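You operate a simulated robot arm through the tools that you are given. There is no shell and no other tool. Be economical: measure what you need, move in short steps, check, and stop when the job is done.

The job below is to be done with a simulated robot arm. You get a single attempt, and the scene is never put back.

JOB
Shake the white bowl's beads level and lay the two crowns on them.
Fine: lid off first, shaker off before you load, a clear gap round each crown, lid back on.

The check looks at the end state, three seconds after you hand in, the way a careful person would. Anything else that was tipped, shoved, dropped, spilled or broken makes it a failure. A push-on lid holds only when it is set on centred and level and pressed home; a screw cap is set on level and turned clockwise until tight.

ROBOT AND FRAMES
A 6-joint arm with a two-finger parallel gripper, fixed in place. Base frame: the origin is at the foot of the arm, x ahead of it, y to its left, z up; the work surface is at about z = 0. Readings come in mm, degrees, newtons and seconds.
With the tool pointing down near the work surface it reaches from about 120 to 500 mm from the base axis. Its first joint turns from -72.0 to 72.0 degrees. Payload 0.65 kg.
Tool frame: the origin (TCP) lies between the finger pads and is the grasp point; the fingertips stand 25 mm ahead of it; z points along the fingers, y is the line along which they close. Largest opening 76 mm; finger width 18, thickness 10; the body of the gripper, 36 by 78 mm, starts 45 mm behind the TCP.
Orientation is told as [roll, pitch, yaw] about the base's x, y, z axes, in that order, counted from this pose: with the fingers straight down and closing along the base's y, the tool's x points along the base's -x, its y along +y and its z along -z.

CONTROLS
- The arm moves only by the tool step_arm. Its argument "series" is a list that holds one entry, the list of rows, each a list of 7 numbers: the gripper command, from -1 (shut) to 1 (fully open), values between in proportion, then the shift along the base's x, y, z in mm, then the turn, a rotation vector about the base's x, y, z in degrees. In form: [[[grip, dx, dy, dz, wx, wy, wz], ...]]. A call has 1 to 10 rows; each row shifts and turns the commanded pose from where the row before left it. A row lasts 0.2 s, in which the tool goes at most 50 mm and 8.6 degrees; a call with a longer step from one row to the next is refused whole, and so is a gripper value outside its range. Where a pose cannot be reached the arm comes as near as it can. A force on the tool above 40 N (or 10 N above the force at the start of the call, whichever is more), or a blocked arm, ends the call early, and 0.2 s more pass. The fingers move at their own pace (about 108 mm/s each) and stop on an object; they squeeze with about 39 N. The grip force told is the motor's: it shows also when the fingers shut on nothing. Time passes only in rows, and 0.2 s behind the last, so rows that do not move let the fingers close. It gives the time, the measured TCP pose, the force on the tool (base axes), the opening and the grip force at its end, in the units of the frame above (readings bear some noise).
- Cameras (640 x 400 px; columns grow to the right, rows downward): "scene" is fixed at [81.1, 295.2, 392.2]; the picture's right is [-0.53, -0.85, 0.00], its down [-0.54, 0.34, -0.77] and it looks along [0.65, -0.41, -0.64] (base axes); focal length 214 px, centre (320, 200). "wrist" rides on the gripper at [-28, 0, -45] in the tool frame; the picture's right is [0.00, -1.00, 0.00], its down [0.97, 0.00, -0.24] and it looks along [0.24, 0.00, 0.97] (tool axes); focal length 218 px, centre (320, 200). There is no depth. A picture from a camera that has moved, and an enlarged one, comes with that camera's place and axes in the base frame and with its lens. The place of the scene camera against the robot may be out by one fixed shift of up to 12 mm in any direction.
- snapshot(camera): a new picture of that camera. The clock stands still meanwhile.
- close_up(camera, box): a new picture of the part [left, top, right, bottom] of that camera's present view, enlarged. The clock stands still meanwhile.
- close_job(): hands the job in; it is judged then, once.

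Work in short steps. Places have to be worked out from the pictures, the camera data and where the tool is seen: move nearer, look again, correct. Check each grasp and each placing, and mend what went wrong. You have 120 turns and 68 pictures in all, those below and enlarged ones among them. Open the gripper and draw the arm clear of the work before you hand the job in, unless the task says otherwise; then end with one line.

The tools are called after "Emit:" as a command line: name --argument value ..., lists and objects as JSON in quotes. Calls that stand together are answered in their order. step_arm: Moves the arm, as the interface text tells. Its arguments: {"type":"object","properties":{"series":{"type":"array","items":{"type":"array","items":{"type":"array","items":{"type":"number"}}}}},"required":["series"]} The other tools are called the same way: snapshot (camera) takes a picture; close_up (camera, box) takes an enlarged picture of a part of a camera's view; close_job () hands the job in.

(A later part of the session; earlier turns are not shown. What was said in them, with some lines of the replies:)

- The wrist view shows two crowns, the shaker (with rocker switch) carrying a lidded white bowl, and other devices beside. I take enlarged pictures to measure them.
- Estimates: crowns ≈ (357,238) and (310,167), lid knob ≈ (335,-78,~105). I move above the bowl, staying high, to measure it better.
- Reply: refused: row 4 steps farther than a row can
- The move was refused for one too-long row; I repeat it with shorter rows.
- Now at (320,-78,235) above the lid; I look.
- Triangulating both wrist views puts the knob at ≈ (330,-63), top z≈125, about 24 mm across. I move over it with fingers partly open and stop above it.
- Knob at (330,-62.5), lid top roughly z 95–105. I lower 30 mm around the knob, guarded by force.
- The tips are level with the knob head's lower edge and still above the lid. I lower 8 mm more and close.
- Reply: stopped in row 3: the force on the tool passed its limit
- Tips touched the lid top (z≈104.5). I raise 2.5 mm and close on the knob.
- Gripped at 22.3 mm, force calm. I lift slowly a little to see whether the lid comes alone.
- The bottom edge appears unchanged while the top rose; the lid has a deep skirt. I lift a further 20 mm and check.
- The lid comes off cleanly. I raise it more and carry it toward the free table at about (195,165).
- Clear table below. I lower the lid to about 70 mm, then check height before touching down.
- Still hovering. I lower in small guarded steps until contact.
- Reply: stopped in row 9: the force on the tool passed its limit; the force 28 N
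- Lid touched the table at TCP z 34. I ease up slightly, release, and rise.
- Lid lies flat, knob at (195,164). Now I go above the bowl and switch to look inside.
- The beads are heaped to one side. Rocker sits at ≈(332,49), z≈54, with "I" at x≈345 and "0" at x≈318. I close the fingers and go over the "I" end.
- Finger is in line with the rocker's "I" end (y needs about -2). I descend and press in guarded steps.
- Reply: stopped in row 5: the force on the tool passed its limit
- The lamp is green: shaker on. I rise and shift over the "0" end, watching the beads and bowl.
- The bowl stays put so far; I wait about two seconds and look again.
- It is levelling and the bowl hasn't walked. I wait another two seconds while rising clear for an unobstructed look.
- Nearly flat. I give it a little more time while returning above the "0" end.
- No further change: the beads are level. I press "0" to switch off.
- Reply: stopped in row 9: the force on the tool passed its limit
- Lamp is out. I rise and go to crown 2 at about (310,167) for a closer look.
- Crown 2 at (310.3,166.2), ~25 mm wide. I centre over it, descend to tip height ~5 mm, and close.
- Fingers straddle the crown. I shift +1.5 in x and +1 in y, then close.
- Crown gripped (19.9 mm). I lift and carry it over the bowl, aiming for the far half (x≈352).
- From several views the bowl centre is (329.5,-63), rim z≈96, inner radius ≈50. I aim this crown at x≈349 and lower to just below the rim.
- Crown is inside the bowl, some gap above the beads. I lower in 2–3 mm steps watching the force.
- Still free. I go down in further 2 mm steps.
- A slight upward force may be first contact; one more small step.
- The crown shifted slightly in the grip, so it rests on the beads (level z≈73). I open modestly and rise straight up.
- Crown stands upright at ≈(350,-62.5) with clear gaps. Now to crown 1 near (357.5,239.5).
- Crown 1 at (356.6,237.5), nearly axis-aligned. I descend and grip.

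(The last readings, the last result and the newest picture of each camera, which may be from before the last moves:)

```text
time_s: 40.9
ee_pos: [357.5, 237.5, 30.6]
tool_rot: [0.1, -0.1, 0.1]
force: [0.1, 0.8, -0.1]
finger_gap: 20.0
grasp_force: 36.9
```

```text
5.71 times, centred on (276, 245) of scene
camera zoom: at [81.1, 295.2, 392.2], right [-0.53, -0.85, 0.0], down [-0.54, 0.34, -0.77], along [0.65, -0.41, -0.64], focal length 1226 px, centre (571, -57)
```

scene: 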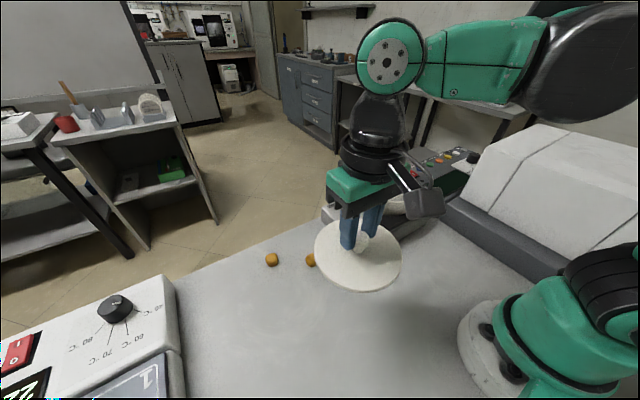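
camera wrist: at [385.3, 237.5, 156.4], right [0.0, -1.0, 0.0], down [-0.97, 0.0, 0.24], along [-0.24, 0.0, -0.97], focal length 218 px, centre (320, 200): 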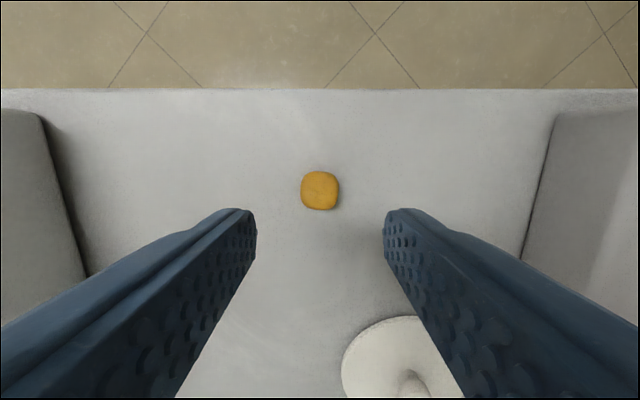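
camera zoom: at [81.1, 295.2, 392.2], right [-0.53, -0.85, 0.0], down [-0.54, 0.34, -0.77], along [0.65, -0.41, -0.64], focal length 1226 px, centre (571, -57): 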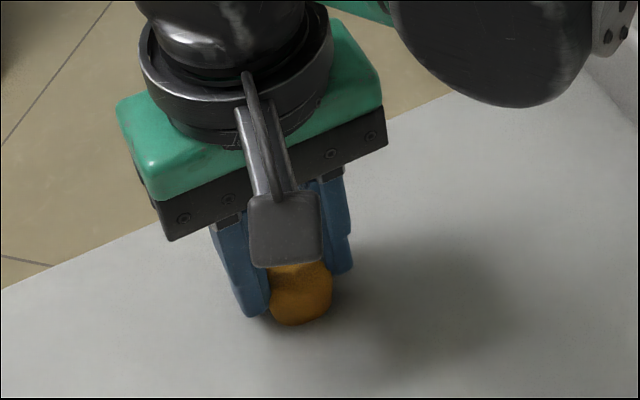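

Gripped at 20.0 mm. I lift and carry it to the near half of the bowl (x≈310).

Emit:
step_arm --series '[[[-1, 0, 0, 43, 0, 0, 0], [-1, 0, 0, 43, 0, 0, 0], [-1, -5, -26, 38, 0, 0, 0], [-1, -6, -45, 10, 0, 0, 0], [-1, -6, -46, 0, 0, 0, 0], [-1, -6, -46, 0, 0, 0, 0], [-1, -6, -46, 0, 0, 0, 0], [-1, -6, -46, 0, 0, 0, 0], [-1, -12, -45, 0, 0, 0, 0], [-1, 0, 0, 0, 0, 0, 0]]]'

Emit:
snapshot --camera "wrist"

```text
time_s: 43.1
ee_pos: [310.5, -62.5, 163.6]
tool_rot: [0.1, 0.0, 0.1]
force: [0.2, 0.6, 0.9]
finger_gap: 19.2
grasp_force: 37.8
```

```text
26 pictures are left
camera wrist: at [340.4, -63.0, 211.3], right [0.0, -1.0, 0.0], down [-0.97, 0.0, 0.24], along [-0.24, 0.0, -0.97], focal length 218 px, centre (320, 200)
```

wrist: 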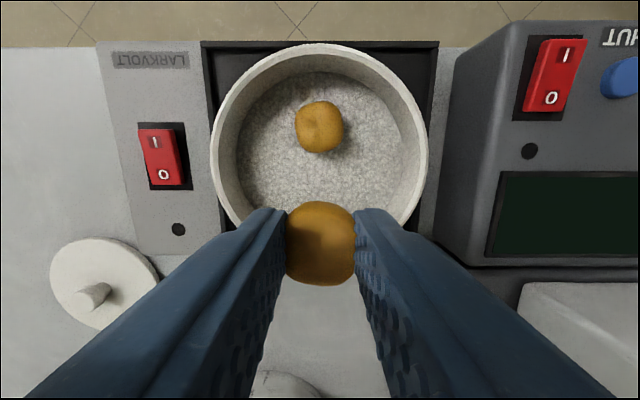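

Aligned on the bowl's midline, first crown untouched. I lower into the bowl.

Emit:
step_arm --series '[[[-1, 0, 0, -25, 0, 0, 0], [-1, 0, 0, -20, 0, 0, 0], [-1, 0, 0, -8, 0, 0, 0], [-1, 0, 0, -3, 0, 0, 0], [-1, 0, 0, 0, 0, 0, 0]]]'

Emit:
close_up --camera "scene" --box '[340, 150, 436, 210]'

```text
time_s: 44.3
ee_pos: [310.8, -63.3, 107.5]
tool_rot: [0.2, -0.1, 0.1]
force: [0.1, 0.6, -0.8]
finger_gap: 20.6
grasp_force: 37.8
```

```text
6.67 times, centred on (388, 180) of scene
camera zoom: at [81.1, 295.2, 392.2], right [-0.53, -0.85, 0.0], down [-0.54, 0.34, -0.77], along [0.65, -0.41, -0.64], focal length 1430 px, centre (-133, 333)
```

zoom: 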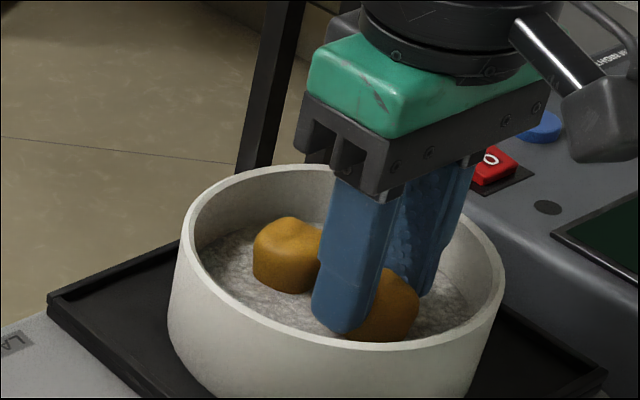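

Close to the beads; small steps now.

Emit:
step_arm --series '[[[-1, 0, 0, -2, 0, 0, 0], [-1, 0, 0, -1.5, 0, 0, 0], [-1, 0, 0, 0, 0, 0, 0]]]'

```text
time_s: 45.1
ee_pos: [310.0, -62.9, 106.1]
tool_rot: [0.1, 0.0, 0.1]
force: [0.3, -0.1, 15.4]
finger_gap: 21.5
grasp_force: 38.5
```

Contact (15 N). I ease up 1 mm, open modestly and rise.

Emit:
step_arm --series '[[[-1, 0, 0, 1, 0, 0, 0], [-0.1, 0, 0, 0, 0, 0, 0], [-0.1, 0, 0, 0, 0, 0, 0], [-0.1, 0, 0, 10, 0, 0, 0], [-0.1, 0, 0, 20, 0, 0, 0], [-0.1, 0, 0, 35, 0, 0, 0], [-0.1, 0, 0, 35, 0, 0, 0], [-0.1, 0, 0, 0, 0, 0, 0]]]'

Emit:
close_up --camera "scene" --box '[340, 150, 436, 210]'

Emit:
close_up --camera "wrist" --box '[220, 90, 420, 215]'

```text
time_s: 46.9
ee_pos: [310.6, -60.7, 206.8]
tool_rot: [0.1, 0.0, 0.1]
force: [0.7, -0.3, 0.3]
finger_gap: 34.4
grasp_force: 0.0
```

```text
6.67 times, centred on (388, 180) of scene
camera zoom: at [81.1, 295.2, 392.2], right [-0.53, -0.85, 0.0], down [-0.54, 0.34, -0.77], along [0.65, -0.41, -0.64], focal length 1430 px, centre (-133, 333)
```

zoom: 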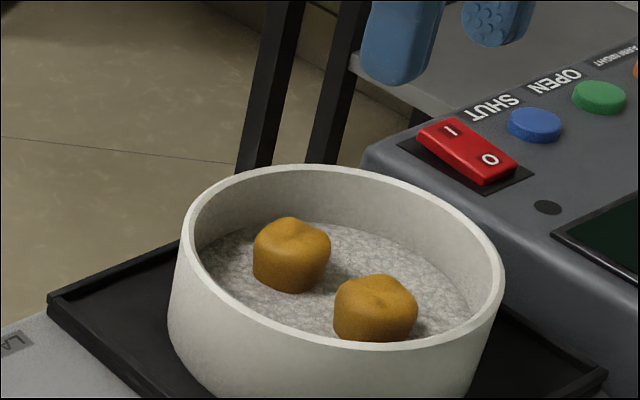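

```text
3.20 times, centred on (320, 152) of wrist
camera zoom: at [340.0, -62.1, 253.6], right [0.0, -1.0, 0.0], down [-0.97, 0.0, 0.24], along [-0.24, 0.0, -0.97], focal length 698 px, centre (320, 352)
```

zoom: 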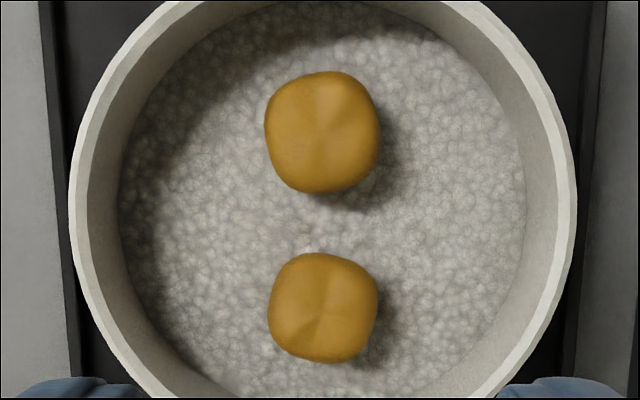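

Both crowns stand upright with clear gaps. Now back to the lid at about (196,164).

Emit:
step_arm --series '[[[0.2, -15, 32, 0, 0, 0, 0], [0.2, -18, 34, 0, 0, 0, 0], [0.2, -18, 34, -10, 0, 0, 0], [0.2, -18, 34, -20, 0, 0, 0], [0.2, -18, 34, -25, 0, 0, 0], [0.2, -18, 34, -25, 0, 0, 0], [0.2, -10, 23, -20, 0, 0, 0], [0.2, 0, 0, 0, 0, 0, 0]]]'

Emit:
snapshot --camera "wrist"

```text
time_s: 48.7
ee_pos: [194.7, 162.7, 106.4]
tool_rot: [0.2, -0.1, 0.1]
force: [-0.4, -0.1, -0.4]
finger_gap: 45.9
grasp_force: 0.0
```

```text
22 pictures are left
camera wrist: at [225.0, 162.6, 153.0], right [0.0, -1.0, 0.0], down [-0.97, 0.0, 0.24], along [-0.24, 0.0, -0.97], focal length 218 px, centre (320, 200)
```

wrist: 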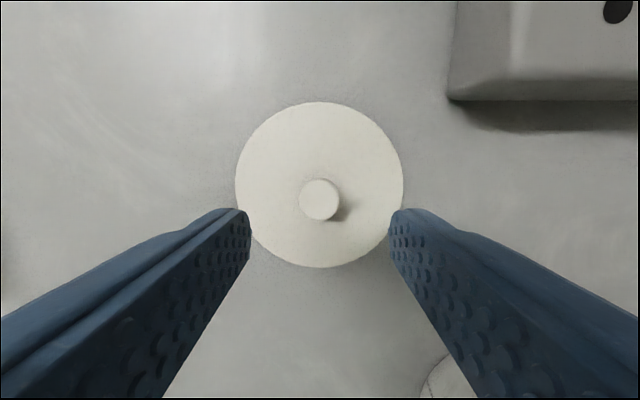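

Knob at (194.4,163.2), as the lid centre. I descend to the former grip height and close.

Emit:
step_arm --series '[[[0.2, 0, 0.5, -30, 0, 0, 0], [0.2, 0, 0, -25, 0, 0, 0], [0.2, 0, 0, -10, 0, 0, 0], [0.2, 0, 0, -6, 0, 0, 0], [0.2, 0, 0, 0, 0, 0, 0], [-1, 0, 0, 0, 0, 0, 0], [-1, 0, 0, 0, 0, 0, 0], [-1, 0, 0, 0, 0, 0, 0]]]'

```text
time_s: 50.5
ee_pos: [196.3, 163.0, 36.5]
tool_rot: [0.0, -0.1, 0.0]
force: [1.0, -2.7, 7.0]
finger_gap: 22.6
grasp_force: 39.0
```

Gripped (22.6 mm). I lift and carry over the bowl, stopping at z≈200.

Emit:
step_arm --series '[[[-1, 0, 0, 20, 0, 0, 0], [-1, 0, 0, 45, 0, 0, 0], [-1, 0, 0, 45, 0, 0, 0], [-1, 0, 0, 40, 0, 0, 0], [-1, 0, 0, 15, 0, 0, 0], [-1, 15, -25, 0, 0, 0, 0], [-1, 20, -34, 0, 0, 0, 0], [-1, 20, -34, 0, 0, 0, 0], [-1, 0, 0, 0, 0, 0, 0]]]'

Emit:
close_up --camera "wrist" --box '[160, 40, 480, 240]'

Emit:
snapshot --camera "scene"

```text
time_s: 52.5
ee_pos: [248.8, 69.4, 199.0]
tool_rot: [0.1, 0.0, 0.0]
force: [0.6, -1.0, -1.3]
finger_gap: 22.2
grasp_force: 38.9
```

```text
2.00 times, centred on (320, 140) of wrist
camera zoom: at [279.1, 70.2, 247.1], right [0.0, -1.0, 0.0], down [-0.97, 0.0, 0.24], along [-0.24, 0.0, -0.97], focal length 436 px, centre (320, 320)
```

zoom: 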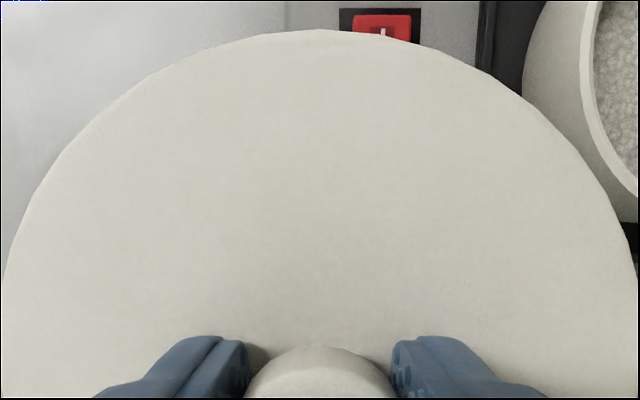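

```text
20 pictures are left
```

scene: 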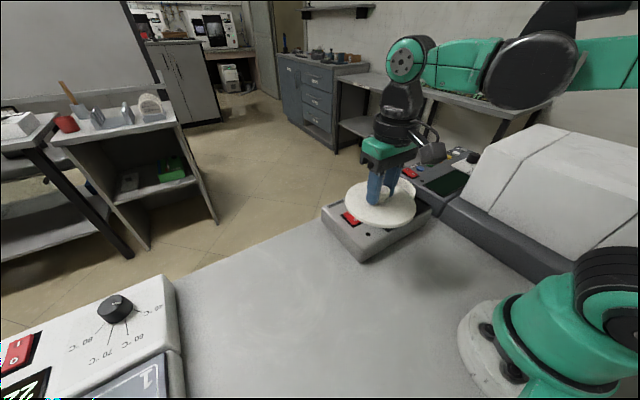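

Lid held level, centred under the tool. I move over the bowl centre (329.7,-63).

Emit:
step_arm --series '[[[-1, 20, -33, 0, 0, 0, 0], [-1, 20, -33, 0, 0, 0, 0], [-1, 20, -33, 0, 0, 0, 0], [-1, 20, -33, 0, 0, 0, 0], [-1, 0, 0, -15, 0, 0, 0], [-1, 0, 0, -15, 0, 0, 0], [-1, 0, 0, 0, 0, 0, 0], [-1, 0, 0, 0, 0, 0, 0]]]'

Emit:
close_up --camera "scene" --box '[310, 130, 470, 230]'

Emit:
snapshot --camera "wrist"

```text
time_s: 54.3
ee_pos: [329.9, -62.2, 170.3]
tool_rot: [0.1, -0.1, 0.0]
force: [-0.2, 0.1, -1.0]
finger_gap: 22.3
grasp_force: 38.8
```

```text
4.00 times, centred on (390, 180) of scene
camera zoom: at [81.1, 295.2, 392.2], right [-0.53, -0.85, 0.0], down [-0.54, 0.34, -0.77], along [0.65, -0.41, -0.64], focal length 858 px, centre (40, 280)
```

zoom: 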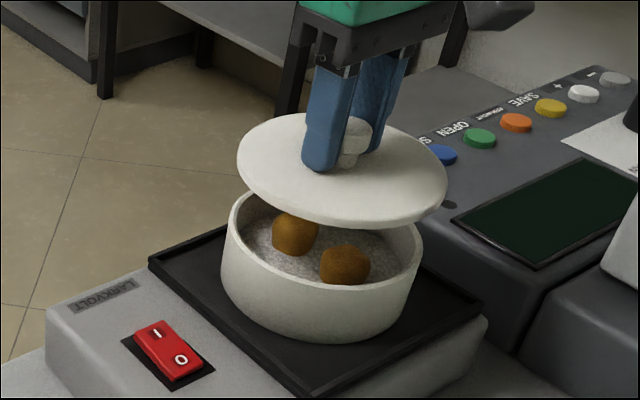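

```text
18 pictures are left
camera wrist: at [360.3, -62.2, 217.4], right [0.0, -1.0, 0.0], down [-0.97, 0.0, 0.24], along [-0.24, 0.0, -0.97], focal length 218 px, centre (320, 200)
```

wrist: 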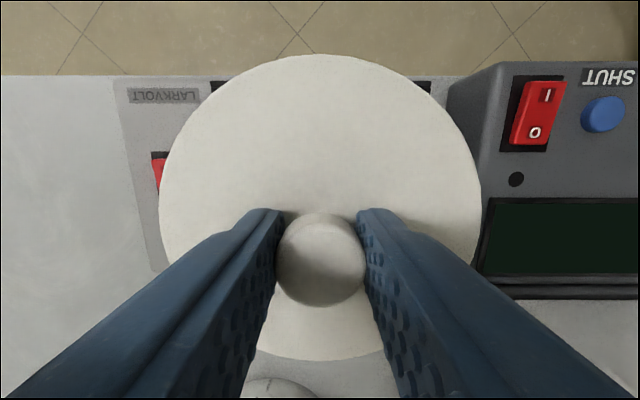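

Centred to within about 1 mm; I trim y by -0.7 and lower to 9 mm above seat, then look.

Emit:
step_arm --series '[[[-1, 0, -0.7, -15, 0, 0, 0], [-1, 0, 0, -13, 0, 0, 0], [-1, 0, 0, 0, 0, 0, 0], [-1, 0, 0, 0, 0, 0, 0]]]'

Emit:
close_up --camera "scene" --box '[330, 150, 450, 225]'

```text
time_s: 55.3
ee_pos: [331.2, -62.7, 142.3]
tool_rot: [0.0, 0.0, 0.0]
force: [0.2, 0.0, -0.7]
finger_gap: 22.3
grasp_force: 38.7
```

```text
5.33 times, centred on (390, 188) of scene
camera zoom: at [81.1, 295.2, 392.2], right [-0.53, -0.85, 0.0], down [-0.54, 0.34, -0.77], along [0.65, -0.41, -0.64], focal length 1144 px, centre (-53, 267)
```

zoom: 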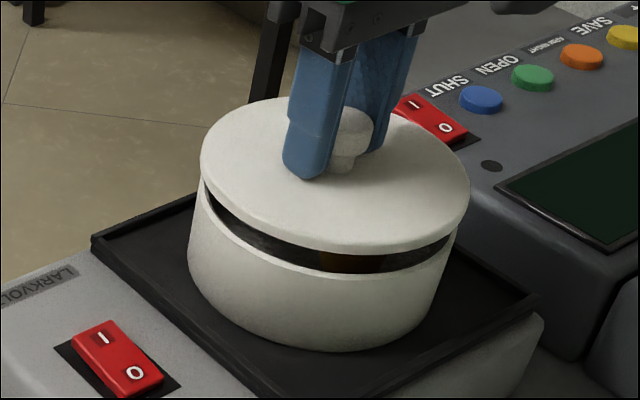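

Lid is centred after accounting for perspective. I lower in small guarded steps to the rim.

Emit:
step_arm --series '[[[-1, -0.8, 0, -4, 0, 0, 0], [-1, 0, 0, -3, 0, 0, 0], [-1, 0, 0, -2, 0, 0, 0], [-1, 0, 0, -1.5, 0, 0, 0], [-1, 0, 0, -1.5, 0, 0, 0], [-1, 0, 0, -1.5, 0, 0, 0], [-1, 0, 0, -1.5, 0, 0, 0]]]'

Emit:
close_up --camera "scene" --box '[330, 150, 450, 225]'

```text
time_s: 56.9
ee_pos: [329.9, -63.0, 128.5]
tool_rot: [0.0, 0.0, 0.1]
force: [-2.8, 1.7, 15.2]
finger_gap: 22.2
grasp_force: 38.9
stopped in row 7: the force on the tool passed its limit (the readings are from after the stop); the commanded pose is now the measured one
```

```text
5.33 times, centred on (390, 188) of scene
camera zoom: at [81.0, 295.2, 392.2], right [-0.53, -0.85, 0.0], down [-0.54, 0.34, -0.77], along [0.65, -0.41, -0.64], focal length 1144 px, centre (-53, 267)
```

zoom: 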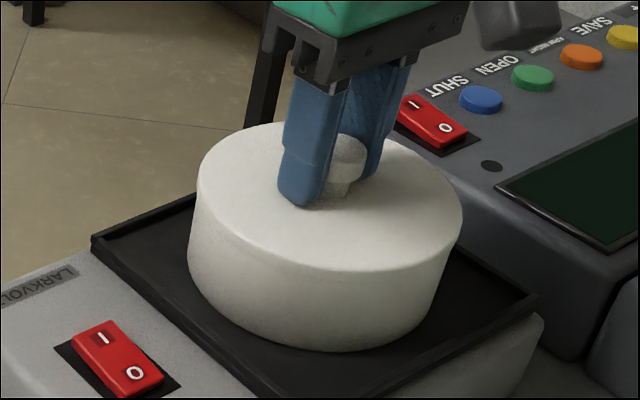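

Lid is flush on the bowl with 15 N. I press lightly once more, ease off, then release and rise.

Emit:
step_arm --series '[[[-1, 0, 0, -1, 0, 0, 0], [-1, 0, 0, 0, 0, 0, 0], [-1, 0, 0, 1, 0, 0, 0], [0, 0, 0, 0, 0, 0, 0], [0.2, 0, 0, 0, 0, 0, 0], [0.2, 0, 0, 10, 0, 0, 0], [0.2, 0, 0, 30, 0, 0, 0], [0.2, 0, 0, 40, 0, 0, 0]]]'

```text
time_s: 57.2
ee_pos: [330.2, -62.8, 128.5]
tool_rot: [0.1, 0.2, 0.1]
force: [-3.0, 1.5, 13.8]
finger_gap: 22.3
grasp_force: 39.0
stopped in row 1: the force on the tool passed its limit (the readings are from after the stop); the commanded pose is now the measured one
```

It stopped on force, so the lid is home. I ease off, release and rise.

Emit:
step_arm --series '[[[-1, 0, 0, 1, 0, 0, 0], [0, 0, 0, 0, 0, 0, 0], [0.2, 0, 0, 0, 0, 0, 0], [0.2, 0, 0, 10, 0, 0, 0], [0.2, 0, 0, 30, 0, 0, 0], [0.2, 0, 0, 40, 0, 0, 0], [0.2, -20, 30, 30, 0, 0, 0]]]'

Emit:
close_up --camera "scene" --box '[330, 150, 450, 225]'

Emit:
snapshot --camera "wrist"

```text
time_s: 58.8
ee_pos: [310.9, -33.4, 240.4]
tool_rot: [0.1, 0.1, 0.0]
force: [0.4, 0.0, 0.1]
finger_gap: 45.6
grasp_force: 0.0
```

```text
5.33 times, centred on (390, 188) of scene
camera zoom: at [81.1, 295.2, 392.2], right [-0.53, -0.85, 0.0], down [-0.54, 0.34, -0.77], along [0.65, -0.41, -0.64], focal length 1144 px, centre (-53, 267)
```

zoom: 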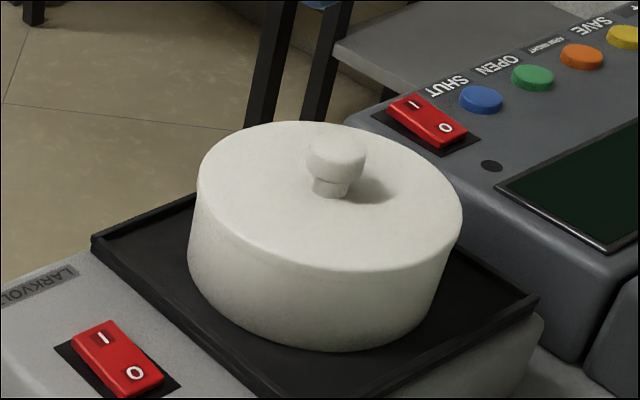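

```text
14 pictures are left
camera wrist: at [340.4, -32.7, 287.4], right [0.0, -1.0, 0.0], down [-0.97, 0.0, 0.24], along [-0.24, 0.0, -0.97], focal length 218 px, centre (320, 200)
```

wrist: 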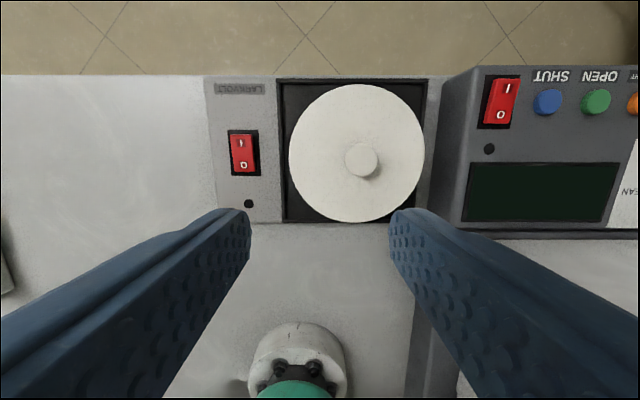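

The lid is seated level and centred as at the start, the shaker is off, and nothing else was disturbed. I draw the arm well clear.

Emit:
step_arm --series '[[[1, -10, 38, 20, 0, 0, 0], [1, -10, 38, 20, 0, 0, 0], [1, -10, 38, 20, 0, 0, 0], [1, 0, 35, 20, 0, 0, 0], [1, 0, 0, 0, 0, 0, 0]]]'

Emit:
snapshot --camera "scene"

```text
time_s: 60.0
ee_pos: [279.8, 116.5, 319.4]
tool_rot: [0.1, 0.1, 0.0]
force: [-0.4, 0.4, -0.4]
finger_gap: 75.8
grasp_force: 0.0
```

```text
13 pictures are left
```

scene: 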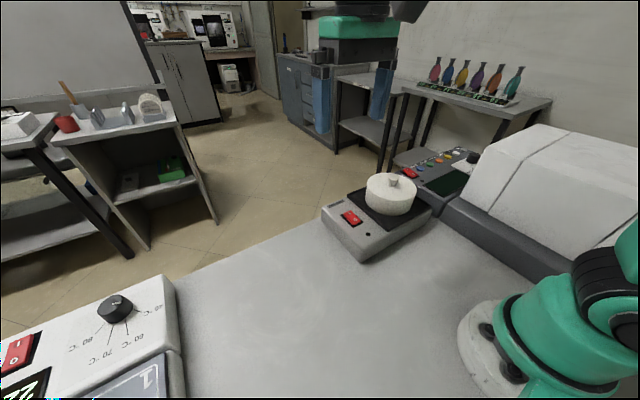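

Everything is in place and the arm is clear; I hand in.

Emit:
close_job

```text
The job is handed in.
```

The beads were shaken level and the shaker switched off before loading; both crowns stand upright on the beads with a clear gap round each, and the lid is back on, level and centred.
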